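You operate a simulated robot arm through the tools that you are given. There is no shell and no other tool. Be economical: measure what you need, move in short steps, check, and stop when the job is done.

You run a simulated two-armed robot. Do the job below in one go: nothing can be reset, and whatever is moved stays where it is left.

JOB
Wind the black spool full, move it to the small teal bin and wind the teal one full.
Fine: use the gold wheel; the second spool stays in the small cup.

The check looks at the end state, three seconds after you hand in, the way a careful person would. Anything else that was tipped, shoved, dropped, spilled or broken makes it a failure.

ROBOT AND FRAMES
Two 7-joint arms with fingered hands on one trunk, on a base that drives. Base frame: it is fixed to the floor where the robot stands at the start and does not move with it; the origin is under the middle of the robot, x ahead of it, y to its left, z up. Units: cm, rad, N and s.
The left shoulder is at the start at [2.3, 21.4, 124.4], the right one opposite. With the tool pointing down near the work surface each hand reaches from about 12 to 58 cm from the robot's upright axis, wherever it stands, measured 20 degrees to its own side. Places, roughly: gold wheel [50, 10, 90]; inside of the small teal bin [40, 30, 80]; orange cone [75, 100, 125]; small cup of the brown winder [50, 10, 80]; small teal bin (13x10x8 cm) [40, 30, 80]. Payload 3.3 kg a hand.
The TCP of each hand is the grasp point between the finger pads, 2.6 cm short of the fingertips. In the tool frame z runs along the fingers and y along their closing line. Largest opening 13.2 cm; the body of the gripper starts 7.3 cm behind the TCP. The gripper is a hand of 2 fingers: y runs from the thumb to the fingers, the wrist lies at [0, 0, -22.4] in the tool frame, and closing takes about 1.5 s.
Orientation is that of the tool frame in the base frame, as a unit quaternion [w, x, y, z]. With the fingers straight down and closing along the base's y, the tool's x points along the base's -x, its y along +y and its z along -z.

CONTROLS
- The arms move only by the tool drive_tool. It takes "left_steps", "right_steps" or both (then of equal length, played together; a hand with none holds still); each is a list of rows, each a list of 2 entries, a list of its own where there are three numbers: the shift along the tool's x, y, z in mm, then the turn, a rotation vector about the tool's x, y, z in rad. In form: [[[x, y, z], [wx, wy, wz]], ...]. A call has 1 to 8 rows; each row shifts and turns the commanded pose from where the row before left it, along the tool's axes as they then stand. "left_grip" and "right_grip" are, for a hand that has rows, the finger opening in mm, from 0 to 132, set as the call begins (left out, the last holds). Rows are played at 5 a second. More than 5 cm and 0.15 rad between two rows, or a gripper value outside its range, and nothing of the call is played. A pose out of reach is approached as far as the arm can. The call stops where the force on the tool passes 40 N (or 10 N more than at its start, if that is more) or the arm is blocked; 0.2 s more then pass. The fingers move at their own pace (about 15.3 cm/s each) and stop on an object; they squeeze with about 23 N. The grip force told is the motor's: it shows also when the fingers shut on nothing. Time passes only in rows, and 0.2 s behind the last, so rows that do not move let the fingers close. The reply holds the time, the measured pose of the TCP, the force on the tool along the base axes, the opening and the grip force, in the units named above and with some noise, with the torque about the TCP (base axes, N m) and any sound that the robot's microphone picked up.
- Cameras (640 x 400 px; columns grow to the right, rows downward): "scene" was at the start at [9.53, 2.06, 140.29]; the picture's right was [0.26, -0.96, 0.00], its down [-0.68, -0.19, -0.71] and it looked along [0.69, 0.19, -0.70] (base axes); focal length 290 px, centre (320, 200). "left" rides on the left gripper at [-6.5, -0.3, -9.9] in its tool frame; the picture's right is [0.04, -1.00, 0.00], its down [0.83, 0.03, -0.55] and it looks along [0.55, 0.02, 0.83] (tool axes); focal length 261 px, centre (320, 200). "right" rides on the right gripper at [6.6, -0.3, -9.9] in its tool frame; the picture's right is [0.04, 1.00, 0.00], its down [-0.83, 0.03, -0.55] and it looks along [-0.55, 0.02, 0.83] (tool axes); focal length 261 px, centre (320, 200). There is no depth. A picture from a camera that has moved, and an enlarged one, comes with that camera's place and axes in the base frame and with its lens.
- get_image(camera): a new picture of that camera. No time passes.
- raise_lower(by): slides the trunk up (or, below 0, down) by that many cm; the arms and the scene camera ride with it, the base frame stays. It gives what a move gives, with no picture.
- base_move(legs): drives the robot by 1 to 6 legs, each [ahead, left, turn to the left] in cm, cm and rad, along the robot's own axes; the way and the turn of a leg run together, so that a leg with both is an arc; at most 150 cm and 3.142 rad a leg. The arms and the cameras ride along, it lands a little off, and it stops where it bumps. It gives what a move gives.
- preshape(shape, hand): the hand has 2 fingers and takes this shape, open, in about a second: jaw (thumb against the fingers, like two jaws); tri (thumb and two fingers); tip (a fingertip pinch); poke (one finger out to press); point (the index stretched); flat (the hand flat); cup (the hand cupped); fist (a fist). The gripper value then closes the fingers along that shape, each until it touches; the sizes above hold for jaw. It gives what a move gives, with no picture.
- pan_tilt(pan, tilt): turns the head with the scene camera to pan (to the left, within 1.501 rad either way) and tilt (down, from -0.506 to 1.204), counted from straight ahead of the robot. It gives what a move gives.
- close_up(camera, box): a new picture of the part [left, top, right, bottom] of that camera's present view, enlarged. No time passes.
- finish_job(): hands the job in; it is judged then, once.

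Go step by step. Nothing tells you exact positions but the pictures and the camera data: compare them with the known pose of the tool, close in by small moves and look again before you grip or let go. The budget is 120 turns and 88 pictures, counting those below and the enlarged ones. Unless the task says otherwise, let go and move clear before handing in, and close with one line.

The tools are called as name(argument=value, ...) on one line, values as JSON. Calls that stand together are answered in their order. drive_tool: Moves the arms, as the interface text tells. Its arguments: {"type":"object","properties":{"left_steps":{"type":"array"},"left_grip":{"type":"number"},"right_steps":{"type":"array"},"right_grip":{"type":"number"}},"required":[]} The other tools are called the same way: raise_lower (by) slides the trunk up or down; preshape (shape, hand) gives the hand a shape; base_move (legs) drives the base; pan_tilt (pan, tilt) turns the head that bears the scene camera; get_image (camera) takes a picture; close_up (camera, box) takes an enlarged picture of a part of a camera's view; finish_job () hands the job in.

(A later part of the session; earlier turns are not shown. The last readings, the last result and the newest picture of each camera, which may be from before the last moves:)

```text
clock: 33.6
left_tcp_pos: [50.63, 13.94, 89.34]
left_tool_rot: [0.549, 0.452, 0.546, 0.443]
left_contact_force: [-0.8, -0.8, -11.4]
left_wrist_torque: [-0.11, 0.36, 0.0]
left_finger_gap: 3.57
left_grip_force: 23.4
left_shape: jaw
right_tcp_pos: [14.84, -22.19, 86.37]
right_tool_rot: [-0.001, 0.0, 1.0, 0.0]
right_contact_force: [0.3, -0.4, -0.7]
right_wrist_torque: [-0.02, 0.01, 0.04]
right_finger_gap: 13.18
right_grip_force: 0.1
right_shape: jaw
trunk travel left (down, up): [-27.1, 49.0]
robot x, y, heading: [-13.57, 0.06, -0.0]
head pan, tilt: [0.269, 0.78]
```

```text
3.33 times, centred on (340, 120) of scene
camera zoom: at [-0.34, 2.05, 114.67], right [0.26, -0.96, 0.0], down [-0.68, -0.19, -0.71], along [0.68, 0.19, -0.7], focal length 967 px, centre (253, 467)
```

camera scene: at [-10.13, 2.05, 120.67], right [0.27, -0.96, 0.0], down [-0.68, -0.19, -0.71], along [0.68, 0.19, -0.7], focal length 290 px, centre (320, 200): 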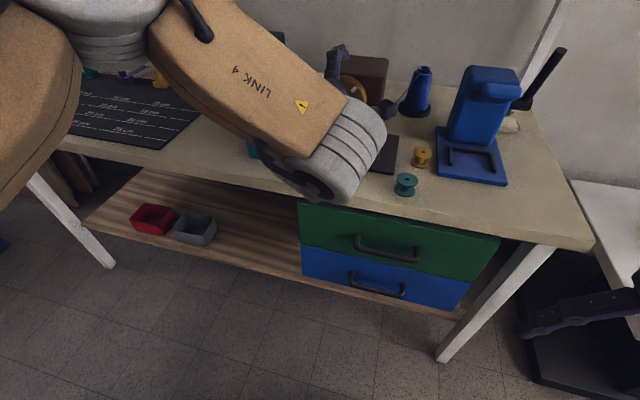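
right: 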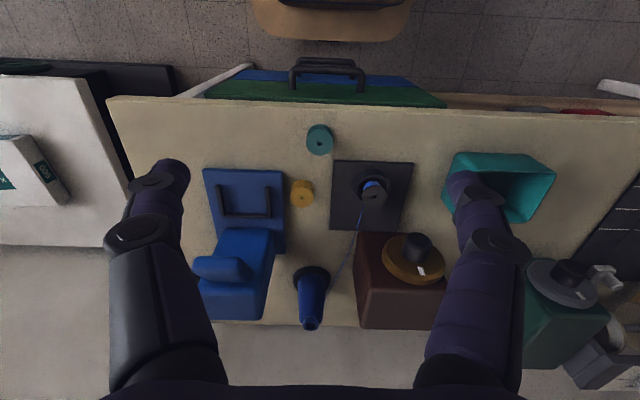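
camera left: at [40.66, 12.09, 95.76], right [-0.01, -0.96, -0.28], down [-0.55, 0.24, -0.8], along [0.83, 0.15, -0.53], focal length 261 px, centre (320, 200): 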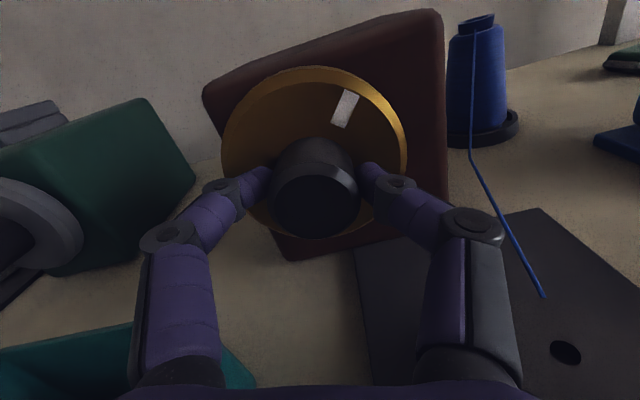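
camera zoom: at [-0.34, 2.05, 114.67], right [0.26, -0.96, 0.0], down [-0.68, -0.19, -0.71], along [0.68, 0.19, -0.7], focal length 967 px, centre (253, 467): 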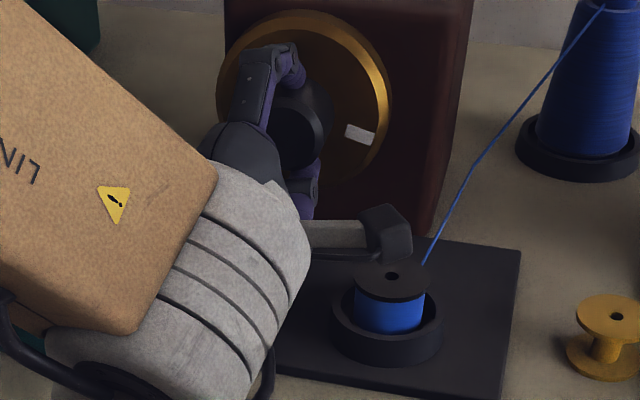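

Roll works. The hand's camera bracket comes near the spool beyond about 90° of roll, so I'll keep it under 1.5. I'll look at the spool up close.

close_up(camera="scene", box=[330, 110, 380, 160])

get_image(camera="left")

```text
8.00 times, centred on (355, 135) of scene
camera zoom: at [-0.34, 2.05, 114.67], right [0.26, -0.96, 0.0], down [-0.68, -0.19, -0.71], along [0.68, 0.19, -0.7], focal length 2321 px, centre (40, 720)
```

zoom: 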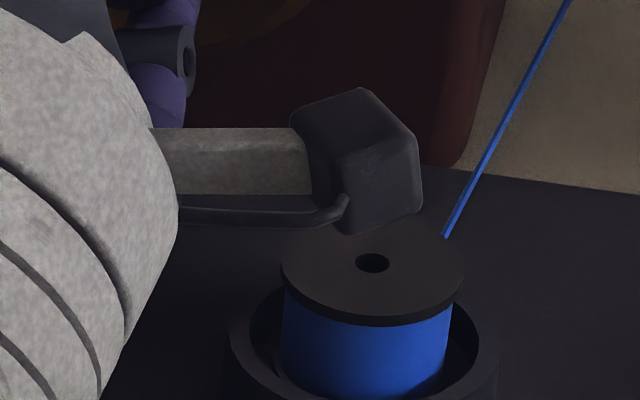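

```text
57 pictures are left
camera left: at [40.62, 7.52, 90.49], right [-0.01, -0.16, -0.99], down [-0.54, 0.83, -0.13], along [0.84, 0.54, -0.09], focal length 261 px, centre (320, 200)
```

left: 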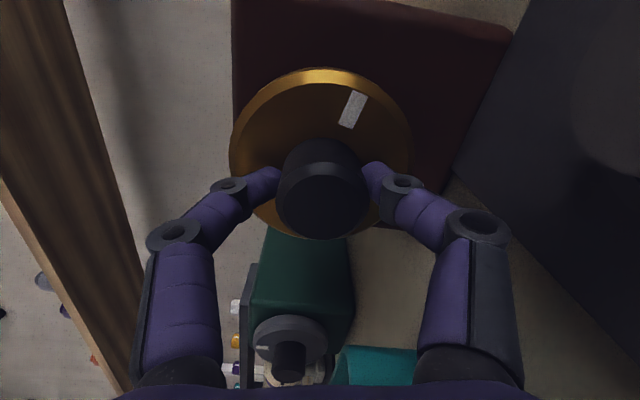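

The spool looks well filled, but I need a same-view comparison. I'll release, roll back, re-grip and do another stroke.

drive_tool(left_steps=[[[0, 0, 0], [0, 0, 0]], [[0, 0, 0], [0, 0, 0]]], left_grip=66)

drive_tool(left_steps=[[[0, 0, 0], [0, 0, -0.14]], [[0, 0, 0], [0, 0, -0.14]], [[0, 0, 0], [0, 0, -0.14]], [[0, 0, 0], [0, 0, -0.14]], [[0, 0, 0], [0, 0, -0.14]], [[0, 0, 0], [0, 0, -0.14]], [[0, 0, 0], [0, 0, -0.14]], [[-2, 0.5, 0], [0, 0, -0.14]]])

close_up(camera="scene", box=[330, 110, 380, 160])

get_image(camera="left")

```text
clock: 34.2
left_tcp_pos: [50.64, 13.92, 89.7]
left_tool_rot: [0.55, 0.449, 0.546, 0.444]
left_contact_force: [0.5, -0.2, 0.0]
left_wrist_torque: [0.0, 0.01, 0.01]
left_finger_gap: 6.52
left_grip_force: 0.0
left_shape: jaw
right_tcp_pos: [14.79, -22.14, 86.41]
right_tool_rot: [0.0, 0.0, 1.0, 0.0]
right_contact_force: [0.0, 0.4, -0.4]
right_wrist_torque: [0.02, 0.0, 0.02]
right_finger_gap: 13.22
right_grip_force: 0.0
right_shape: jaw
trunk travel left (down, up): [-27.1, 49.0]
robot x, y, heading: [-13.35, -0.19, 0.001]
head pan, tilt: [0.269, 0.78]
```

```text
clock: 36.0
left_tcp_pos: [50.58, 13.97, 89.61]
left_tool_rot: [0.701, 0.09, 0.702, 0.083]
left_contact_force: [-0.1, 0.2, 0.7]
left_wrist_torque: [0.01, 0.02, 0.0]
left_finger_gap: 6.54
left_grip_force: 0.1
left_shape: jaw
right_tcp_pos: [14.8, -22.09, 86.48]
right_tool_rot: [0.0, 0.001, 1.0, 0.0]
right_contact_force: [0.1, 0.1, -0.1]
right_wrist_torque: [0.0, 0.0, 0.02]
right_finger_gap: 13.19
right_grip_force: 0.1
right_shape: jaw
trunk travel left (down, up): [-27.1, 49.0]
robot x, y, heading: [-13.55, 0.17, 0.001]
head pan, tilt: [0.269, 0.78]
```

```text
8.00 times, centred on (355, 135) of scene
camera zoom: at [-0.43, 2.04, 114.69], right [0.26, -0.96, 0.0], down [-0.68, -0.19, -0.71], along [0.69, 0.19, -0.7], focal length 2321 px, centre (40, 720)
```

zoom: 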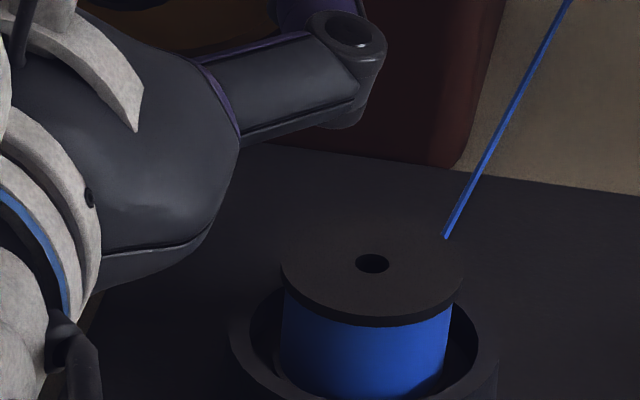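

```text
55 pictures are left
camera left: at [40.66, 12.12, 96.0], right [-0.01, -0.96, -0.28], down [-0.55, 0.24, -0.8], along [0.83, 0.15, -0.53], focal length 261 px, centre (320, 200)
```

left: 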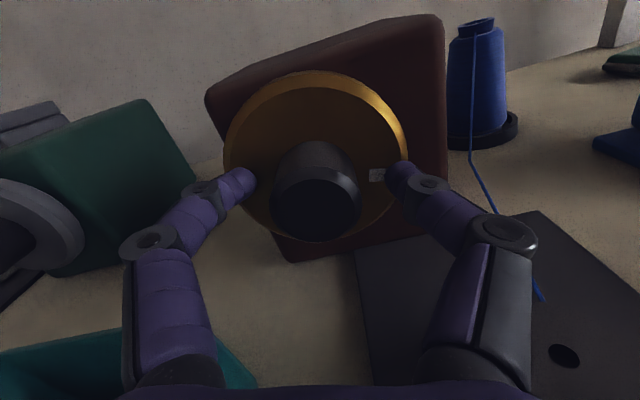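

The wheel held its position (mark about 105° clockwise). Next stroke.

drive_tool(left_steps=[[[0, 0, 0], [0, 0, 0]], [[0, 0, 0], [0, 0, 0]], [[0, 0, 0], [0, 0, 0]], [[0, 0, 0], [0, 0, 0]]], left_grip=20)

drive_tool(left_steps=[[[0, 0, 0], [0, 0, 0.14]], [[0, 0, 0], [0, 0, 0.14]], [[0, 0, 0], [0, 0, 0.14]], [[0, 0, 0], [0, 0, 0.14]], [[0, 0, 0], [0, 0, 0.14]], [[0, 0, 0], [0, 0, 0.14]], [[0, 0, 0], [0, 0, 0.14]], [[0, 0, 0], [0, 0, 0.14]]])

close_up(camera="scene", box=[330, 110, 380, 160])

```text
clock: 37.0
left_tcp_pos: [50.6, 14.0, 89.73]
left_tool_rot: [0.701, 0.091, 0.702, 0.084]
left_contact_force: [2.3, 0.7, 2.7]
left_wrist_torque: [0.01, -0.04, 0.05]
left_finger_gap: 3.62
left_grip_force: 23.3
left_shape: jaw
right_tcp_pos: [14.78, -22.09, 86.41]
right_tool_rot: [0.0, 0.0, 1.0, 0.0]
right_contact_force: [0.6, -0.1, 0.1]
right_wrist_torque: [0.0, -0.05, 0.02]
right_finger_gap: 13.17
right_grip_force: 0.1
right_shape: jaw
trunk travel left (down, up): [-27.1, 49.0]
robot x, y, heading: [-13.23, -0.25, 0.002]
head pan, tilt: [0.269, 0.78]
```

```text
clock: 38.8
left_tcp_pos: [50.65, 13.86, 89.55]
left_tool_rot: [0.548, 0.453, 0.547, 0.442]
left_contact_force: [-2.4, -8.5, -10.2]
left_wrist_torque: [-0.16, 0.38, -0.2]
left_finger_gap: 3.52
left_grip_force: 23.5
left_shape: jaw
right_tcp_pos: [14.87, -22.23, 86.35]
right_tool_rot: [-0.001, 0.0, 1.0, 0.0]
right_contact_force: [-0.4, 0.3, 0.7]
right_wrist_torque: [0.01, -0.03, -0.03]
right_finger_gap: 13.2
right_grip_force: 0.0
right_shape: jaw
trunk travel left (down, up): [-27.1, 49.0]
robot x, y, heading: [-13.6, -0.22, 0.003]
head pan, tilt: [0.269, 0.78]
```

```text
8.00 times, centred on (355, 135) of scene
camera zoom: at [-0.36, 1.95, 114.67], right [0.26, -0.96, 0.0], down [-0.68, -0.19, -0.71], along [0.68, 0.19, -0.7], focal length 2321 px, centre (40, 720)
```

zoom: 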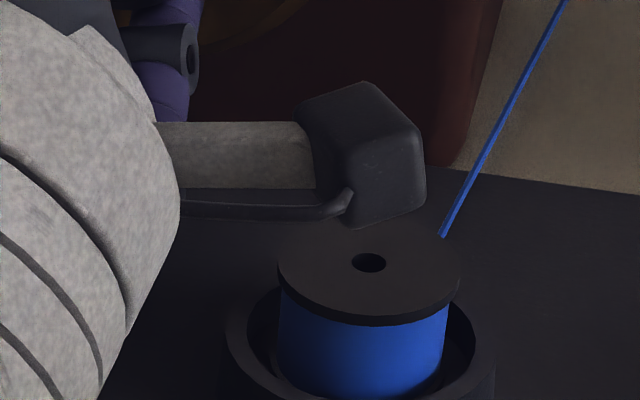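

Little visible change from one stroke, so more turns are needed. I'll run three strokes and compare.

drive_tool(left_steps=[[[0, 0, 0], [0, 0, 0]], [[0, 0, 0], [0, 0, -0.15]], [[0, 0, 0], [0, 0, -0.15]], [[0, 0, 0], [0, 0, -0.15]], [[0, 0, 0], [0, 0, -0.15]], [[0, 0, 0], [0, 0, -0.15]], [[0, 0, 0], [0, 0, -0.15]], [[0, 0, 0], [0, 0, -0.15]]], left_grip=66)

drive_tool(left_steps=[[[0, 0, 0], [0, 0, 0]], [[0, 0, 0], [0, 0, 0]], [[0, 0, 0], [0, 0, 0]], [[0, 0, 0], [0, 0, 0]], [[0, 0, 0], [0, 0, 0.15]], [[0, 0, 0], [0, 0, 0.15]], [[0, 0, 0], [0, 0, 0.15]]], left_grip=20)

drive_tool(left_steps=[[[0, 0, 0], [0, 0, 0.15]], [[0, 0, 0], [0, 0, 0.15]], [[0, 0, 0], [0, 0, 0.15]], [[0, 0, 0], [0, 0, 0.15]]])

drive_tool(left_steps=[[[0, 0, 0], [0, 0, 0]], [[0, 0, 0], [0, 0, -0.15]], [[0, 0, 0], [0, 0, -0.15]], [[0, 0, 0], [0, 0, -0.15]], [[0, 0, 0], [0, 0, -0.15]], [[0, 0, 0], [0, 0, -0.15]], [[0, 0, 0], [0, 0, -0.15]], [[0, 0, 0], [0, 0, -0.15]]], left_grip=66)

drive_tool(left_steps=[[[0, 0, 0], [0, 0, 0]], [[0, 0, 0], [0, 0, 0]], [[0, 0, 0], [0, 0, 0]], [[0, 0, 0], [0, 0, 0]], [[0, 0, 0], [0, 0, 0.15]], [[0, 0, 0], [0, 0, 0.15]], [[0, 0, 0], [0, 0, 0.15]]], left_grip=20)

drive_tool(left_steps=[[[0, 0, 0], [0, 0, 0.15]], [[0, 0, 0], [0, 0, 0.15]], [[0, 0, 0], [0, 0, 0.15]], [[0, 0, 0], [0, 0, 0.15]]])

drive_tool(left_steps=[[[0, 0, 0], [0, 0, 0]], [[0, 0, 0], [0, 0, -0.15]], [[0, 0, 0], [0, 0, -0.15]], [[0, 0, 0], [0, 0, -0.15]], [[0, 0, 0], [0, 0, -0.15]], [[0, 0, 0], [0, 0, -0.15]], [[0, 0, 0], [0, 0, -0.15]], [[0, 0, 0], [0, 0, -0.15]]], left_grip=66)

close_up(camera="scene", box=[330, 110, 380, 160])

get_image(camera="left")

```text
clock: 40.6
left_tcp_pos: [50.61, 13.81, 89.75]
left_tool_rot: [0.698, 0.114, 0.699, 0.108]
left_contact_force: [0.2, 0.2, 0.2]
left_wrist_torque: [0.0, 0.02, 0.01]
left_finger_gap: 6.54
left_grip_force: 0.1
left_shape: jaw
right_tcp_pos: [14.7, -22.09, 86.36]
right_tool_rot: [0.0, 0.0, 1.0, 0.0]
right_contact_force: [-0.3, -0.3, -0.1]
right_wrist_torque: [0.01, 0.01, -0.01]
right_finger_gap: 13.18
right_grip_force: 0.0
right_shape: jaw
trunk travel left (down, up): [-27.1, 49.0]
robot x, y, heading: [-13.46, 0.37, -0.001]
head pan, tilt: [0.269, 0.78]
```

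```text
clock: 42.2
left_tcp_pos: [50.54, 13.77, 89.69]
left_tool_rot: [0.655, 0.27, 0.655, 0.262]
left_contact_force: [2.1, -7.1, -2.7]
left_wrist_torque: [-0.11, 0.05, -0.15]
left_finger_gap: 3.53
left_grip_force: 23.0
left_shape: jaw
right_tcp_pos: [14.74, -22.19, 86.37]
right_tool_rot: [0.0, 0.0, 1.0, 0.0]
right_contact_force: [0.2, -0.1, 0.2]
right_wrist_torque: [-0.02, -0.02, -0.05]
right_finger_gap: 13.18
right_grip_force: 0.1
right_shape: jaw
trunk travel left (down, up): [-27.1, 49.0]
robot x, y, heading: [-13.35, -0.22, 0.001]
head pan, tilt: [0.269, 0.78]
```

```text
clock: 43.2
left_tcp_pos: [50.61, 13.71, 89.58]
left_tool_rot: [0.548, 0.453, 0.546, 0.443]
left_contact_force: [-0.4, -12.6, -9.0]
left_wrist_torque: [-0.16, 0.34, -0.26]
left_finger_gap: 3.52
left_grip_force: 23.0
left_shape: jaw
right_tcp_pos: [14.76, -22.14, 86.25]
right_tool_rot: [0.0, 0.0, 1.0, 0.001]
right_contact_force: [0.3, 0.3, -0.3]
right_wrist_torque: [-0.03, 0.02, 0.0]
right_finger_gap: 13.2
right_grip_force: 0.1
right_shape: jaw
trunk travel left (down, up): [-27.1, 49.0]
robot x, y, heading: [-13.53, -0.39, 0.008]
head pan, tilt: [0.269, 0.78]
```

```text
clock: 45.0
left_tcp_pos: [50.53, 13.91, 89.59]
left_tool_rot: [0.698, 0.116, 0.699, 0.106]
left_contact_force: [0.5, 0.1, 0.2]
left_wrist_torque: [0.02, -0.03, -0.02]
left_finger_gap: 6.54
left_grip_force: 0.1
left_shape: jaw
right_tcp_pos: [14.78, -22.08, 86.45]
right_tool_rot: [-0.001, 0.0, 1.0, -0.001]
right_contact_force: [-0.4, 0.4, 0.4]
right_wrist_torque: [-0.01, 0.02, 0.02]
right_finger_gap: 13.19
right_grip_force: 0.0
right_shape: jaw
trunk travel left (down, up): [-27.1, 49.0]
robot x, y, heading: [-13.36, 0.09, 0.001]
head pan, tilt: [0.269, 0.78]
```

```text
clock: 46.6
left_tcp_pos: [50.5, 13.88, 89.56]
left_tool_rot: [0.656, 0.27, 0.655, 0.26]
left_contact_force: [-1.6, -7.1, -0.6]
left_wrist_torque: [-0.07, 0.03, -0.12]
left_finger_gap: 3.58
left_grip_force: 22.6
left_shape: jaw
right_tcp_pos: [14.93, -22.11, 86.4]
right_tool_rot: [0.0, -0.001, 1.0, 0.001]
right_contact_force: [0.1, -0.2, 0.3]
right_wrist_torque: [-0.03, 0.01, -0.01]
right_finger_gap: 13.2
right_grip_force: 0.0
right_shape: jaw
trunk travel left (down, up): [-27.1, 49.0]
robot x, y, heading: [-13.66, 0.1, 0.001]
head pan, tilt: [0.269, 0.78]
```

```text
clock: 47.6
left_tcp_pos: [50.52, 13.88, 89.44]
left_tool_rot: [0.548, 0.453, 0.547, 0.442]
left_contact_force: [-6.1, -10.8, -9.7]
left_wrist_torque: [-0.12, 0.39, -0.25]
left_finger_gap: 3.59
left_grip_force: 23.0
left_shape: jaw
right_tcp_pos: [14.8, -22.22, 86.37]
right_tool_rot: [0.001, 0.0, 1.0, 0.001]
right_contact_force: [0.1, -0.1, -0.4]
right_wrist_torque: [-0.03, 0.0, -0.01]
right_finger_gap: 13.16
right_grip_force: 0.2
right_shape: jaw
trunk travel left (down, up): [-27.1, 49.0]
robot x, y, heading: [-13.59, 0.31, -0.0]
head pan, tilt: [0.269, 0.78]
```

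```text
clock: 49.4
left_tcp_pos: [50.59, 13.77, 89.71]
left_tool_rot: [0.698, 0.115, 0.699, 0.107]
left_contact_force: [-0.9, -0.3, -1.1]
left_wrist_torque: [0.02, -0.03, -0.01]
left_finger_gap: 6.55
left_grip_force: 0.2
left_shape: jaw
right_tcp_pos: [14.75, -22.14, 86.4]
right_tool_rot: [-0.001, 0.0, 1.0, 0.0]
right_contact_force: [-0.2, -0.4, 0.9]
right_wrist_torque: [-0.02, 0.01, 0.02]
right_finger_gap: 13.17
right_grip_force: 0.2
right_shape: jaw
trunk travel left (down, up): [-27.1, 49.0]
robot x, y, heading: [-13.46, -0.0, 0.004]
head pan, tilt: [0.269, 0.78]
```

```text
8.00 times, centred on (355, 135) of scene
camera zoom: at [-0.43, 2.04, 114.69], right [0.26, -0.96, 0.0], down [-0.68, -0.19, -0.71], along [0.69, 0.19, -0.7], focal length 2321 px, centre (40, 720)
```

zoom: 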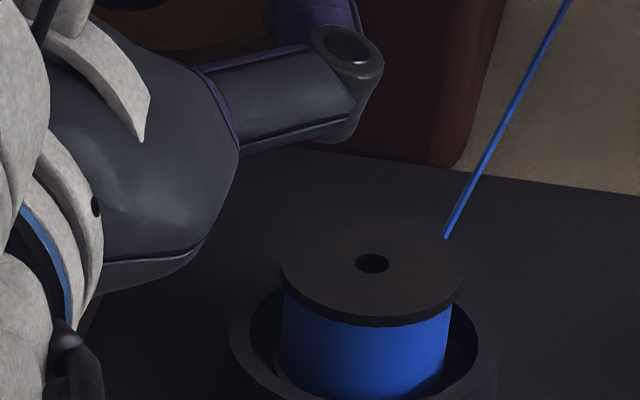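

```text
52 pictures are left
camera left: at [40.68, 11.64, 95.86], right [-0.01, -0.94, -0.35], down [-0.55, 0.3, -0.78], along [0.83, 0.18, -0.52], focal length 261 px, centre (320, 200)
```

left: 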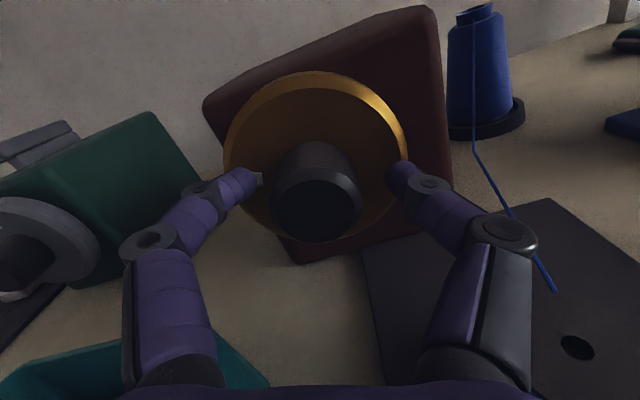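

The mark is now at about 270°, and spool growth is subtle. I'll take a tighter reference zoom, wind three more strokes, and zoom again.

close_up(camera="scene", box=[360, 134, 392, 160])

drive_tool(left_steps=[[[0, 0, 0], [0, 0, 0]], [[0, 0, 0], [0, 0, 0]], [[0, 0, 0], [0, 0, 0]], [[0, 0, 0], [0, 0, 0]], [[0, 0, 0], [0, 0, 0.15]], [[0, 0, 0], [0, 0, 0.15]], [[0, 0, 0], [0, 0, 0.15]]], left_grip=20)

drive_tool(left_steps=[[[0, 0, 0], [0, 0, 0.15]], [[0, 0, 0], [0, 0, 0.15]], [[0, 0, 0], [0, 0, 0.15]], [[0, 0, 0], [0, 0, 0.15]]])

drive_tool(left_steps=[[[0, 0, 0], [0, 0, 0]], [[0, 0, 0], [0, 0, -0.15]], [[0, 0, 0], [0, 0, -0.15]], [[0, 0, 0], [0, 0, -0.15]], [[0, 0, 0], [0, 0, -0.15]], [[0, 0, 0], [0, 0, -0.15]], [[0, 0, 0], [0, 0, -0.15]], [[0, 0, 0], [0, 0, -0.15]]], left_grip=66)

drive_tool(left_steps=[[[0, 0, 0], [0, 0, 0]], [[0, 0, 0], [0, 0, 0]], [[0, 0, 0], [0, 0, 0]], [[0, 0, 0], [0, 0, 0]], [[0, 0, 0], [0, 0, 0.15]], [[0, 0, 0], [0, 0, 0.15]], [[0, 0, 0], [0, 0, 0.15]]], left_grip=20)

drive_tool(left_steps=[[[0, 0, 0], [0, 0, 0.15]], [[0, 0, 0], [0, 0, 0.15]], [[0, 0, 0], [0, 0, 0.15]], [[0, 0, 0], [0, 0, 0.15]]])

drive_tool(left_steps=[[[0, 0, 0], [0, 0, 0]], [[0, 0, 0], [0, 0, -0.15]], [[0, 0, 0], [0, 0, -0.15]], [[0, 0, 0], [0, 0, -0.15]], [[0, 0, 0], [0, 0, -0.15]], [[0, 0, 0], [0, 0, -0.15]], [[0, 0, 0], [0, 0, -0.15]], [[0, 0, 0], [0, 0, -0.15]]], left_grip=66)

close_up(camera="scene", box=[360, 134, 392, 160])

```text
15.38 times, centred on (376, 147) of scene
camera zoom: at [-0.43, 2.04, 114.69], right [0.26, -0.96, 0.0], down [-0.68, -0.19, -0.71], along [0.69, 0.19, -0.7], focal length 4463 px, centre (-542, 1015)
```

zoom: 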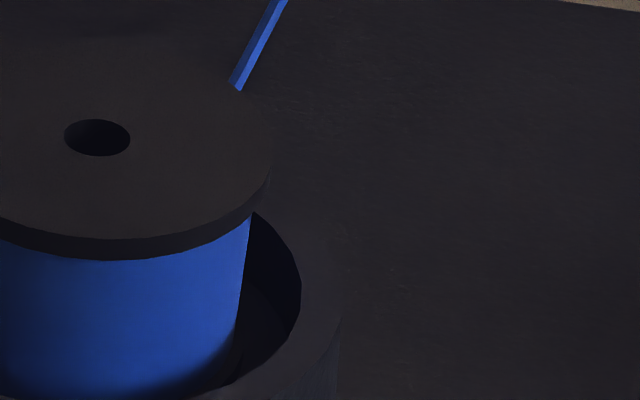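

```text
clock: 51.0
left_tcp_pos: [50.56, 13.74, 89.53]
left_tool_rot: [0.655, 0.27, 0.655, 0.261]
left_contact_force: [0.8, -6.8, -1.4]
left_wrist_torque: [-0.04, 0.08, -0.13]
left_finger_gap: 3.54
left_grip_force: 22.3
left_shape: jaw
right_tcp_pos: [14.75, -22.18, 86.37]
right_tool_rot: [0.0, 0.0, 1.0, 0.0]
right_contact_force: [-0.1, 0.6, 0.7]
right_wrist_torque: [0.0, 0.01, 0.0]
right_finger_gap: 13.17
right_grip_force: 0.0
right_shape: jaw
trunk travel left (down, up): [-27.1, 49.0]
robot x, y, heading: [-13.73, -0.05, 0.005]
head pan, tilt: [0.269, 0.78]
```

```text
clock: 52.0
left_tcp_pos: [50.58, 13.74, 89.5]
left_tool_rot: [0.548, 0.453, 0.546, 0.443]
left_contact_force: [-1.1, -11.3, -9.4]
left_wrist_torque: [-0.13, 0.31, -0.25]
left_finger_gap: 3.51
left_grip_force: 23.2
left_shape: jaw
right_tcp_pos: [14.82, -22.2, 86.26]
right_tool_rot: [-0.001, -0.001, 1.0, 0.001]
right_contact_force: [0.2, 0.8, 0.3]
right_wrist_torque: [-0.01, -0.02, 0.03]
right_finger_gap: 13.2
right_grip_force: 0.0
right_shape: jaw
trunk travel left (down, up): [-27.1, 49.0]
robot x, y, heading: [-13.52, 0.27, -0.001]
head pan, tilt: [0.269, 0.78]
```

```text
clock: 53.8
left_tcp_pos: [50.45, 13.92, 89.65]
left_tool_rot: [0.698, 0.116, 0.699, 0.107]
left_contact_force: [-0.1, 0.6, -0.1]
left_wrist_torque: [-0.01, 0.02, -0.01]
left_finger_gap: 6.54
left_grip_force: 0.0
left_shape: jaw
right_tcp_pos: [14.7, -22.15, 86.51]
right_tool_rot: [0.0, 0.0, 1.0, 0.001]
right_contact_force: [1.1, 0.3, 0.2]
right_wrist_torque: [0.01, 0.0, 0.02]
right_finger_gap: 13.2
right_grip_force: 0.1
right_shape: jaw
trunk travel left (down, up): [-27.1, 49.0]
robot x, y, heading: [-13.64, 0.1, -0.001]
head pan, tilt: [0.269, 0.78]
```

```text
clock: 55.4
left_tcp_pos: [50.55, 13.8, 89.64]
left_tool_rot: [0.655, 0.271, 0.655, 0.26]
left_contact_force: [1.0, -7.2, -0.8]
left_wrist_torque: [-0.07, 0.04, -0.13]
left_finger_gap: 3.52
left_grip_force: 22.9
left_shape: jaw
right_tcp_pos: [14.78, -22.18, 86.39]
right_tool_rot: [0.0, 0.0, 1.0, 0.0]
right_contact_force: [0.0, -0.2, -0.5]
right_wrist_torque: [0.04, 0.05, 0.01]
right_finger_gap: 13.16
right_grip_force: 0.1
right_shape: jaw
trunk travel left (down, up): [-27.1, 49.0]
robot x, y, heading: [-13.45, -0.33, -0.0]
head pan, tilt: [0.269, 0.78]
```

```text
clock: 56.4
left_tcp_pos: [50.61, 13.82, 89.7]
left_tool_rot: [0.549, 0.452, 0.547, 0.443]
left_contact_force: [-4.0, -12.3, -9.4]
left_wrist_torque: [-0.14, 0.36, -0.22]
left_finger_gap: 3.57
left_grip_force: 23.1
left_shape: jaw
right_tcp_pos: [14.77, -22.23, 86.44]
right_tool_rot: [-0.001, 0.0, 1.0, 0.001]
right_contact_force: [-0.6, -0.8, 1.0]
right_wrist_torque: [-0.02, 0.06, -0.01]
right_finger_gap: 13.16
right_grip_force: 0.1
right_shape: jaw
trunk travel left (down, up): [-27.1, 49.0]
robot x, y, heading: [-13.32, -0.02, 0.005]
head pan, tilt: [0.269, 0.78]
```

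```text
clock: 58.2
left_tcp_pos: [50.58, 13.99, 89.64]
left_tool_rot: [0.698, 0.115, 0.699, 0.107]
left_contact_force: [0.1, -0.5, 0.3]
left_wrist_torque: [0.0, 0.03, 0.0]
left_finger_gap: 6.56
left_grip_force: 0.1
left_shape: jaw
right_tcp_pos: [14.78, -22.09, 86.51]
right_tool_rot: [0.0, 0.0, 1.0, 0.0]
right_contact_force: [0.4, 1.1, 0.1]
right_wrist_torque: [0.01, 0.02, 0.01]
right_finger_gap: 13.18
right_grip_force: 0.1
right_shape: jaw
trunk travel left (down, up): [-27.1, 49.0]
robot x, y, heading: [-13.22, 0.0, 0.001]
head pan, tilt: [0.269, 0.78]
```

```text
15.38 times, centred on (376, 147) of scene
camera zoom: at [-0.43, 2.04, 114.69], right [0.26, -0.96, 0.0], down [-0.68, -0.19, -0.71], along [0.69, 0.19, -0.7], focal length 4463 px, centre (-542, 1015)
```

zoom: 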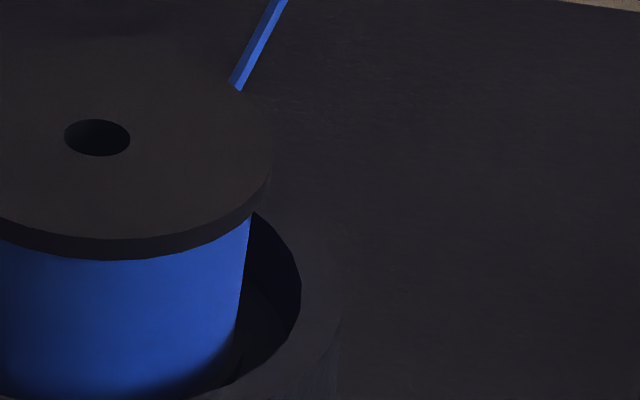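

The two zooms are identical, while the earlier pictures (gap 15% → 12% → 7% of the flange) showed it filling, so the black spool is full. Next I'll let go, back off and rise, then turn the left hand to point down.

drive_tool(left_steps=[[[0, 0, -30], [0, 0, 0]], [[0, 0, -30], [0, 0, 0]], [[0, 0, 0], [0, 0, 0]]])

raise_lower(by=20)

drive_tool(left_steps=[[[0, 0, 0], [0, 0, -0.15]], [[0, 0, 0], [0, 0.14, -0.15]], [[0, 0, 0], [0, 0.15, 0]], [[0, 0, 0], [0, 0.15, 0]], [[0, 0, 0], [0, 0.15, 0]], [[0, 0, 0], [0, 0.15, 0]], [[0, 0, 0], [0, 0.15, 0]], [[0, 0, 0], [0, 0.15, 0]]])

get_image(camera="scene")

```text
clock: 59.0
left_tcp_pos: [44.46, 14.03, 89.77]
left_tool_rot: [0.698, 0.116, 0.698, 0.109]
left_contact_force: [-0.4, 0.1, 0.6]
left_wrist_torque: [0.01, -0.01, -0.02]
left_finger_gap: 6.56
left_grip_force: 0.0
left_shape: jaw
right_tcp_pos: [14.7, -22.23, 86.4]
right_tool_rot: [0.0, 0.0, 1.0, -0.001]
right_contact_force: [-0.1, 0.1, 0.1]
right_wrist_torque: [-0.01, -0.02, -0.02]
right_finger_gap: 13.18
right_grip_force: 0.0
right_shape: jaw
trunk travel left (down, up): [-27.1, 49.0]
robot x, y, heading: [-13.7, 0.16, 0.0]
head pan, tilt: [0.269, 0.78]
```

```text
clock: 61.2
left_tcp_pos: [44.62, 14.04, 109.76]
left_tool_rot: [0.698, 0.116, 0.698, 0.109]
left_contact_force: [-0.6, -0.2, -1.1]
left_wrist_torque: [0.0, 0.01, 0.02]
left_finger_gap: 6.59
left_grip_force: 0.1
left_shape: jaw
right_tcp_pos: [14.82, -22.12, 106.23]
right_tool_rot: [0.001, 0.0, 1.0, 0.0]
right_contact_force: [-0.9, -0.8, -0.1]
right_wrist_torque: [-0.02, 0.03, -0.02]
right_finger_gap: 13.21
right_grip_force: 0.1
right_shape: jaw
trunk travel left (down, up): [-47.1, 29.0]
robot x, y, heading: [-13.41, -0.24, -0.003]
head pan, tilt: [0.269, 0.78]
```

```text
refused: row 2 steps farther than a row can; nothing moved
```

```text
49 pictures are left
camera scene: at [-3.58, 2.03, 134.87], right [0.26, -0.96, 0.0], down [-0.68, -0.19, -0.71], along [0.69, 0.19, -0.7], focal length 290 px, centre (320, 200)
```

scene: 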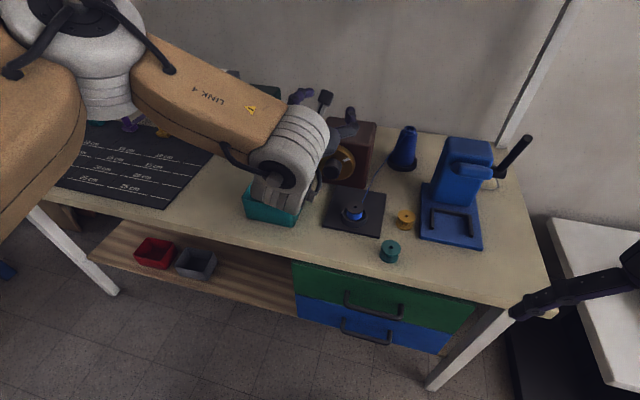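

Scene is clear. I'll level the roll and pitch the hand to point down.

drive_tool(left_steps=[[[0, 0, 0], [0, 0, -0.15]], [[0, 0, 0], [0, 0, -0.15]], [[0, 0, 0], [0, 0.15, 0]], [[0, 0, 0], [0, 0.15, 0]], [[0, 0, 0], [0, 0.15, 0]], [[0, 0, 0], [0, 0.15, 0]], [[0, 0, 0], [0, 0.15, 0]], [[0, 0, 0], [0, 0.15, 0]]])

drive_tool(left_steps=[[[0, 0, 0], [0, 0.15, 0]], [[0, 0, 0], [0, 0.15, 0]], [[0, 0, 0], [0, 0.15, 0]], [[0, 0, 0], [0, 0.15, 0]], [[0, 0, 0], [0, 0.07, 0]], [[0, 0, 0], [0, 0, 0]]])

base_move(legs=[[10, 0, 0]])

get_image(camera="left")

```text
clock: 63.0
left_tcp_pos: [44.57, 13.94, 109.75]
left_tool_rot: [0.327, 0.008, 0.945, 0.007]
left_contact_force: [0.4, -0.3, -1.1]
left_wrist_torque: [-0.02, 0.01, 0.0]
left_finger_gap: 6.58
left_grip_force: 0.1
left_shape: jaw
right_tcp_pos: [14.73, -22.16, 106.47]
right_tool_rot: [0.0, 0.0, 1.0, -0.001]
right_contact_force: [0.2, -0.4, -0.4]
right_wrist_torque: [-0.02, 0.04, -0.01]
right_finger_gap: 13.19
right_grip_force: 0.1
right_shape: jaw
trunk travel left (down, up): [-47.1, 29.0]
robot x, y, heading: [-13.68, 0.05, -0.003]
head pan, tilt: [0.269, 0.78]
```

```text
clock: 64.6
left_tcp_pos: [34.04, 10.6, 106.67]
left_tool_rot: [-0.031, -0.021, 0.999, -0.006]
left_contact_force: [-0.6, 0.6, -0.5]
left_wrist_torque: [-0.02, 0.01, 0.02]
left_finger_gap: 6.59
left_grip_force: 0.1
left_shape: jaw
left hand out of reach, approached as far as the arm can: row 3, 4, 5
right_tcp_pos: [14.75, -22.1, 106.39]
right_tool_rot: [-0.001, 0.001, 1.0, 0.0]
right_contact_force: [-0.3, 0.4, 0.7]
right_wrist_torque: [0.01, 0.0, -0.01]
right_finger_gap: 13.23
right_grip_force: 0.0
right_shape: jaw
trunk travel left (down, up): [-47.1, 29.0]
robot x, y, heading: [-13.92, -0.02, 0.004]
head pan, tilt: [0.269, 0.78]
stopped in row 6 (left hand): the arm was blocked; the commanded pose is now the measured one
```

```text
clock: 65.7
left_tcp_pos: [44.13, 10.56, 106.71]
left_tool_rot: [-0.03, -0.022, 0.999, -0.006]
left_contact_force: [0.2, -0.5, -0.6]
left_wrist_torque: [-0.01, 0.05, 0.01]
left_finger_gap: 6.57
left_grip_force: 0.0
left_shape: jaw
right_tcp_pos: [24.9, -22.12, 106.44]
right_tool_rot: [-0.001, 0.0, 1.0, -0.001]
right_contact_force: [0.9, -0.4, -0.5]
right_wrist_torque: [0.03, -0.01, 0.03]
right_finger_gap: 13.18
right_grip_force: 0.0
right_shape: jaw
trunk travel left (down, up): [-47.1, 29.0]
robot x, y, heading: [-3.51, 0.1, -0.002]
head pan, tilt: [0.269, 0.78]
```

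```text
48 pictures are left
camera left: at [51.25, 10.62, 116.22], right [0.0, -1.0, 0.01], down [-0.8, 0.0, 0.6], along [-0.6, -0.01, -0.8], focal length 261 px, centre (320, 200)
```

left: 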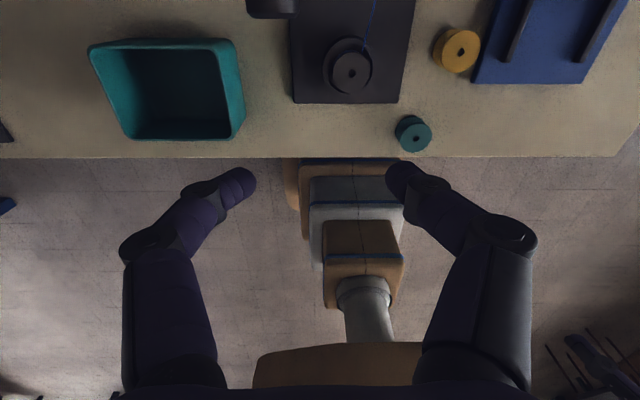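

Spool confirmed at (45.2, 6.8) and bin centre about (44, 26). I'll square the hand, yaw it about 0.4 so the fingers stay off the thread, and move above the spool.

drive_tool(left_steps=[[[0, 0, 0], [-0.013, -0.06, 0]], [[0, 0, 0], [0, 0, 0.147]], [[0, 0, 0], [0, 0, 0.147]], [[0, 0, 0], [0, 0, 0.147]], [[-25, -31, 0], [0, 0, 0]], [[0, 0, 40], [0, 0, 0]], [[0, 0, 40], [0, 0, 0]], [[0, 0, 0], [0, 0, 0]]], left_grip=66)

get_image(camera="left")

get_image(camera="scene")

```text
clock: 67.5
left_tcp_pos: [44.52, 6.72, 98.37]
left_tool_rot: [-0.001, 0.199, 0.98, 0.003]
left_contact_force: [0.2, 0.1, -0.1]
left_wrist_torque: [0.04, -0.03, 0.01]
left_finger_gap: 6.57
left_grip_force: 0.1
left_shape: jaw
left hand out of reach, approached as far as the arm can: row 5
right_tcp_pos: [24.89, -22.1, 106.45]
right_tool_rot: [-0.001, 0.0, 1.0, 0.0]
right_contact_force: [-0.4, -0.6, -0.5]
right_wrist_torque: [0.0, 0.0, 0.02]
right_finger_gap: 13.19
right_grip_force: 0.2
right_shape: jaw
trunk travel left (down, up): [-47.1, 29.0]
robot x, y, heading: [-3.53, 0.03, 0.0]
head pan, tilt: [0.269, 0.78]
```

```text
47 pictures are left
camera left: at [50.44, 3.88, 108.32], right [-0.43, -0.9, 0.0], down [-0.75, 0.35, 0.55], along [-0.5, 0.24, -0.83], focal length 261 px, centre (320, 200)
```

left: 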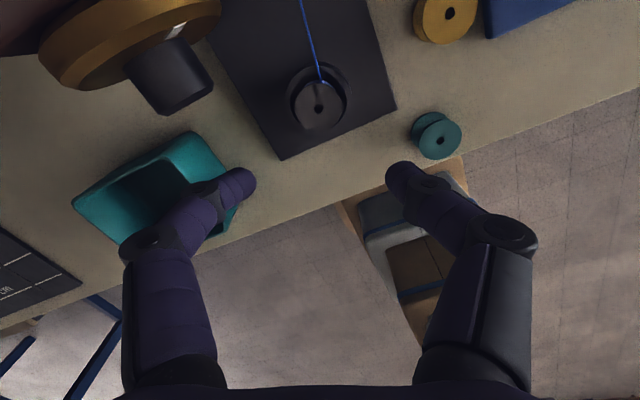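

```text
46 pictures are left
camera scene: at [6.35, 2.04, 134.88], right [0.27, -0.96, 0.0], down [-0.68, -0.19, -0.71], along [0.69, 0.19, -0.7], focal length 290 px, centre (320, 200)
```

scene: 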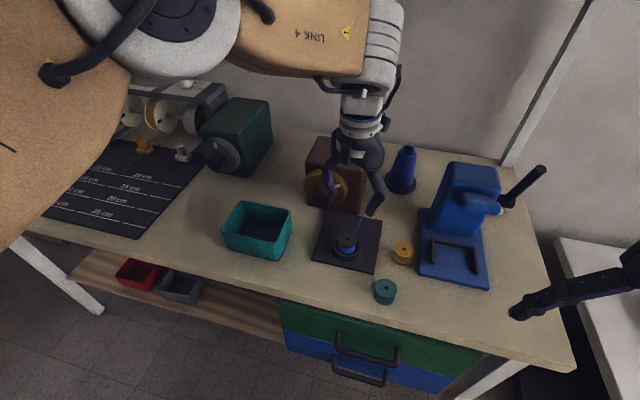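

The spool sits directly below and the thread runs out perpendicular to the finger line. I'll descend partway and check.

drive_tool(left_steps=[[[-3, 2, 35], [0, 0, 0]], [[0, 0, 35], [0, 0, 0]], [[0, 0, 20], [0, 0, 0]], [[0, 0, 0], [0, 0, 0]]])

get_image(camera="left")

close_up(camera="scene", box=[300, 180, 400, 280])

```text
clock: 68.5
left_tcp_pos: [45.02, 6.88, 89.69]
left_tool_rot: [0.0, 0.198, 0.98, 0.001]
left_contact_force: [0.4, -0.4, -0.8]
left_wrist_torque: [-0.02, 0.02, -0.02]
left_finger_gap: 6.58
left_grip_force: 0.1
left_shape: jaw
right_tcp_pos: [24.76, -22.12, 106.45]
right_tool_rot: [0.0, -0.001, 1.0, 0.0]
right_contact_force: [-0.1, 0.3, -0.2]
right_wrist_torque: [-0.02, 0.01, -0.02]
right_finger_gap: 13.18
right_grip_force: 0.1
right_shape: jaw
trunk travel left (down, up): [-47.1, 29.0]
robot x, y, heading: [-3.93, -0.06, 0.0]
head pan, tilt: [0.269, 0.78]
```

```text
45 pictures are left
camera left: at [50.85, 4.01, 99.53], right [-0.42, -0.91, 0.0], down [-0.76, 0.35, 0.55], along [-0.5, 0.24, -0.83], focal length 261 px, centre (320, 200)
```

left: 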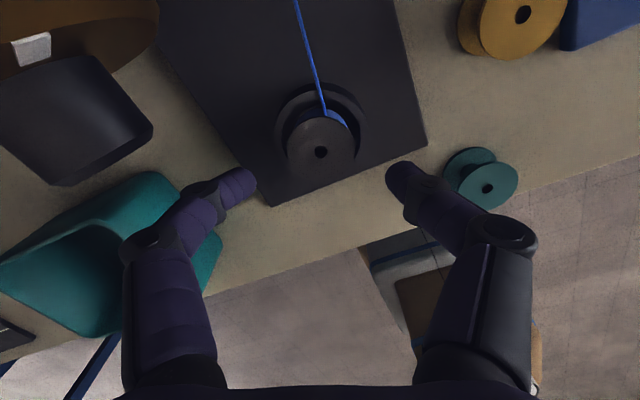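

```text
4.00 times, centred on (350, 230) of scene
camera zoom: at [6.38, 2.03, 134.88], right [0.27, -0.96, 0.0], down [-0.68, -0.19, -0.71], along [0.68, 0.19, -0.7], focal length 1160 px, centre (200, 80)
```

zoom: 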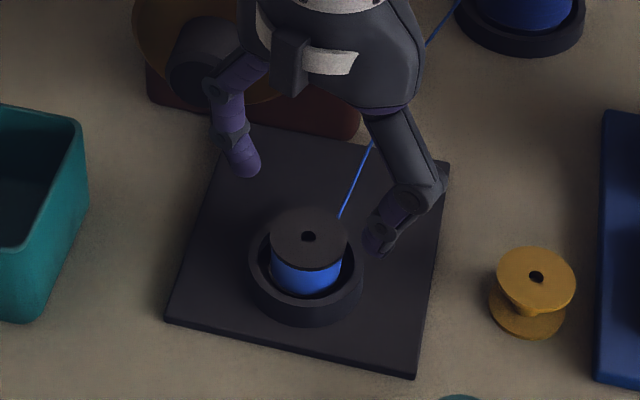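

Alignment is good; the cup rim is about 2 cm below the flange top. I'll descend to TCP z≈85.7 and close.

drive_tool(left_steps=[[[0, 0, 20], [0, 0, 0]], [[0, 0, 12], [0, 0, 0]], [[0, 0, 8], [0, 0, 0]], [[0, 0, 0], [0, 0, 0]]])

drive_tool(left_steps=[[[0, 0, 0], [0, 0, 0]], [[0, 0, 0], [0, 0, 0]], [[0, 0, 0], [0, 0, 0]], [[0, 0, 0], [0, 0, 0]], [[0, 0, 0], [0, 0, 0]]], left_grip=20)

get_image(camera="left")

close_up(camera="scene", box=[300, 180, 400, 280])

```text
clock: 69.5
left_tcp_pos: [44.92, 6.97, 85.8]
left_tool_rot: [0.001, 0.198, 0.98, 0.002]
left_contact_force: [-0.2, 0.0, -0.3]
left_wrist_torque: [0.0, 0.01, 0.0]
left_finger_gap: 6.59
left_grip_force: 0.0
left_shape: jaw
right_tcp_pos: [24.9, -22.09, 106.52]
right_tool_rot: [0.0, 0.001, 1.0, 0.0]
right_contact_force: [-0.2, 0.2, 0.2]
right_wrist_torque: [0.05, 0.01, -0.03]
right_finger_gap: 13.18
right_grip_force: 0.0
right_shape: jaw
trunk travel left (down, up): [-47.1, 29.0]
robot x, y, heading: [-3.3, -0.02, -0.004]
head pan, tilt: [0.269, 0.78]
```

```text
clock: 70.7
left_tcp_pos: [44.99, 6.93, 85.76]
left_tool_rot: [0.001, 0.198, 0.98, 0.002]
left_contact_force: [-0.1, -0.7, 0.7]
left_wrist_torque: [0.01, 0.02, 0.0]
left_finger_gap: 3.52
left_grip_force: 23.5
left_shape: jaw
right_tcp_pos: [24.89, -22.15, 106.48]
right_tool_rot: [-0.001, 0.0, 1.0, 0.0]
right_contact_force: [-0.3, 0.1, -0.2]
right_wrist_torque: [0.0, 0.01, 0.01]
right_finger_gap: 13.2
right_grip_force: 0.0
right_shape: jaw
trunk travel left (down, up): [-47.1, 29.0]
robot x, y, heading: [-3.34, -0.1, -0.002]
head pan, tilt: [0.269, 0.78]
```

```text
43 pictures are left
camera left: at [50.82, 4.05, 95.65], right [-0.42, -0.91, 0.0], down [-0.76, 0.35, 0.55], along [-0.5, 0.24, -0.83], focal length 261 px, centre (320, 200)
```

left: 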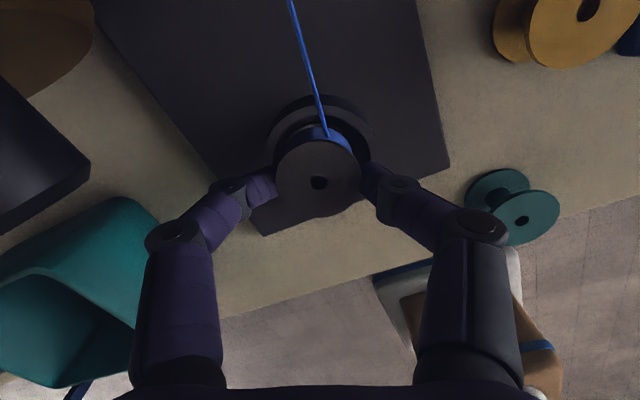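

```text
4.00 times, centred on (350, 230) of scene
camera zoom: at [6.4, 2.04, 134.88], right [0.27, -0.96, 0.0], down [-0.68, -0.19, -0.71], along [0.68, 0.19, -0.7], focal length 1160 px, centre (200, 80)
```

zoom: 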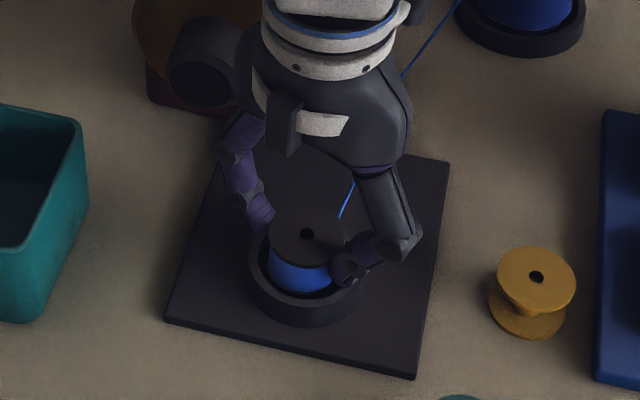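

Gripped at 3.5 cm. I'll lift straight up and check.

drive_tool(left_steps=[[[0, 0, -15], [0, 0, 0]], [[0, 0, -25], [0, 0, 0]], [[0, 0, -30], [0, 0, 0]], [[0, 0, -40], [0, 0, 0]], [[0, 0, 0], [0, 0, 0]]])

get_image(camera="scene")

get_image(camera="left")

```text
clock: 71.9
left_tcp_pos: [44.95, 6.73, 96.48]
left_tool_rot: [0.0, 0.197, 0.98, 0.002]
left_contact_force: [-0.2, -0.2, -0.8]
left_wrist_torque: [0.01, -0.04, 0.04]
left_finger_gap: 3.55
left_grip_force: 22.9
left_shape: jaw
right_tcp_pos: [24.85, -22.15, 106.5]
right_tool_rot: [-0.001, 0.0, 1.0, 0.0]
right_contact_force: [-0.6, 0.1, -0.5]
right_wrist_torque: [-0.01, -0.01, 0.01]
right_finger_gap: 13.21
right_grip_force: 0.0
right_shape: jaw
trunk travel left (down, up): [-47.1, 29.0]
robot x, y, heading: [-3.33, 0.07, -0.005]
head pan, tilt: [0.269, 0.78]
```

```text
41 pictures are left
camera scene: at [6.43, 2.04, 134.87], right [0.27, -0.96, 0.0], down [-0.68, -0.19, -0.71], along [0.68, 0.19, -0.7], focal length 290 px, centre (320, 200)
```

scene: 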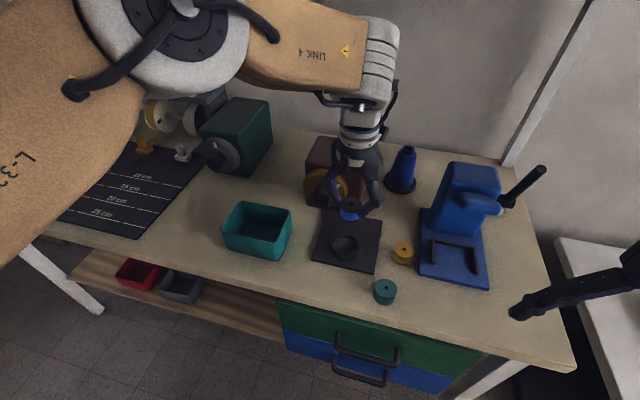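

```text
40 pictures are left
camera left: at [50.85, 3.91, 106.31], right [-0.42, -0.91, 0.0], down [-0.76, 0.35, 0.55], along [-0.5, 0.24, -0.83], focal length 261 px, centre (320, 200)
```

left: 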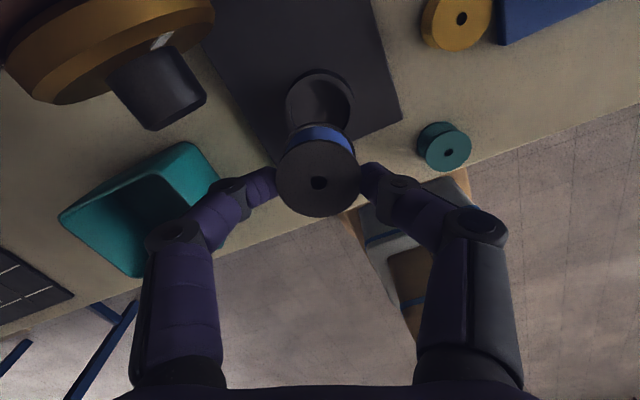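

The spool is lifted and the thread is off. I'll carry it over the bin centre at (44, 26).

drive_tool(left_steps=[[[21, 43, 0], [0, 0, 0]], [[21, 43, 0], [0, 0, 0]], [[21, 43, 0], [0, 0, 0]], [[21, 43, 0], [0, 0, 0]], [[0, 0, 0], [0, 0, 0]]])

get_image(camera="left")

get_image(camera="scene")

```text
clock: 73.1
left_tcp_pos: [44.07, 25.75, 96.75]
left_tool_rot: [0.001, 0.198, 0.98, 0.001]
left_contact_force: [-0.3, -0.5, -0.2]
left_wrist_torque: [0.01, 0.0, 0.01]
left_finger_gap: 3.53
left_grip_force: 23.0
left_shape: jaw
right_tcp_pos: [24.87, -22.19, 106.39]
right_tool_rot: [0.0, 0.0, 1.0, 0.0]
right_contact_force: [-0.1, -0.7, 0.6]
right_wrist_torque: [0.05, -0.01, -0.01]
right_finger_gap: 13.21
right_grip_force: 0.1
right_shape: jaw
trunk travel left (down, up): [-47.1, 29.0]
robot x, y, heading: [-3.72, 0.18, -0.001]
head pan, tilt: [0.269, 0.78]
```

```text
39 pictures are left
camera left: at [49.84, 22.92, 106.56], right [-0.42, -0.91, 0.0], down [-0.76, 0.35, 0.55], along [-0.5, 0.24, -0.83], focal length 261 px, centre (320, 200)
```

left: 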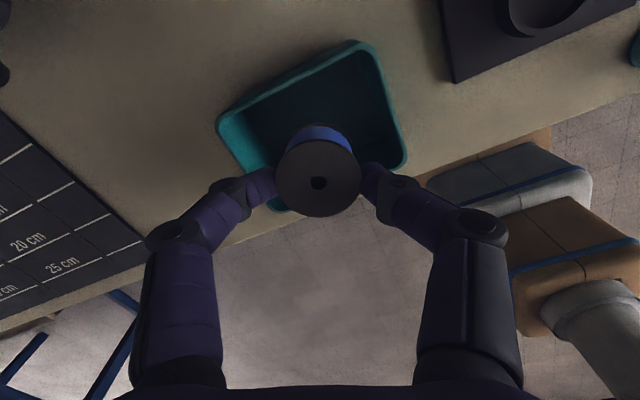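

```text
38 pictures are left
camera scene: at [6.41, 1.98, 134.88], right [0.27, -0.96, 0.0], down [-0.68, -0.19, -0.71], along [0.68, 0.19, -0.7], focal length 290 px, centre (320, 200)
```

scene: 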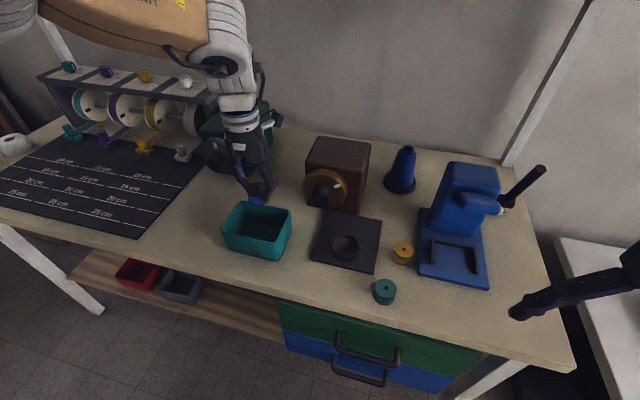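

Over the bin (centre about 43.4, 26.4). I'll shift slightly, lower, and check before letting go.

drive_tool(left_steps=[[[7, 3, 0], [0, 0, 0]], [[0, 0, 40], [0, 0, 0]], [[0, 0, 40], [0, 0, 0]], [[0, 0, 22], [0, 0, 0]], [[0, 0, 0], [0, 0, 0]]])

get_image(camera="left")

```text
clock: 74.3
left_tcp_pos: [43.31, 26.38, 86.36]
left_tool_rot: [0.0, 0.196, 0.981, 0.002]
left_contact_force: [0.5, 0.9, 0.6]
left_wrist_torque: [0.0, -0.01, 0.05]
left_finger_gap: 3.51
left_grip_force: 22.6
left_shape: jaw
right_tcp_pos: [24.69, -22.09, 106.38]
right_tool_rot: [0.0, 0.0, 1.0, -0.001]
right_contact_force: [0.2, 0.1, 0.7]
right_wrist_torque: [0.02, -0.01, 0.01]
right_finger_gap: 13.18
right_grip_force: 0.0
right_shape: jaw
trunk travel left (down, up): [-47.1, 29.0]
robot x, y, heading: [-3.58, -0.24, 0.0]
head pan, tilt: [0.269, 0.78]
```

```text
37 pictures are left
camera left: at [49.22, 23.6, 96.34], right [-0.42, -0.91, 0.0], down [-0.76, 0.35, 0.55], along [-0.5, 0.24, -0.83], focal length 261 px, centre (320, 200)
```

left: 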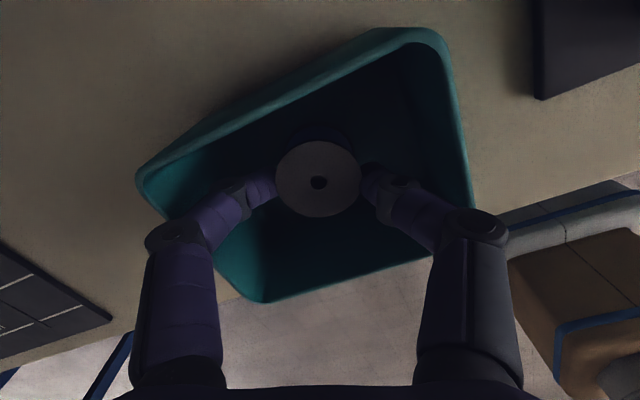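

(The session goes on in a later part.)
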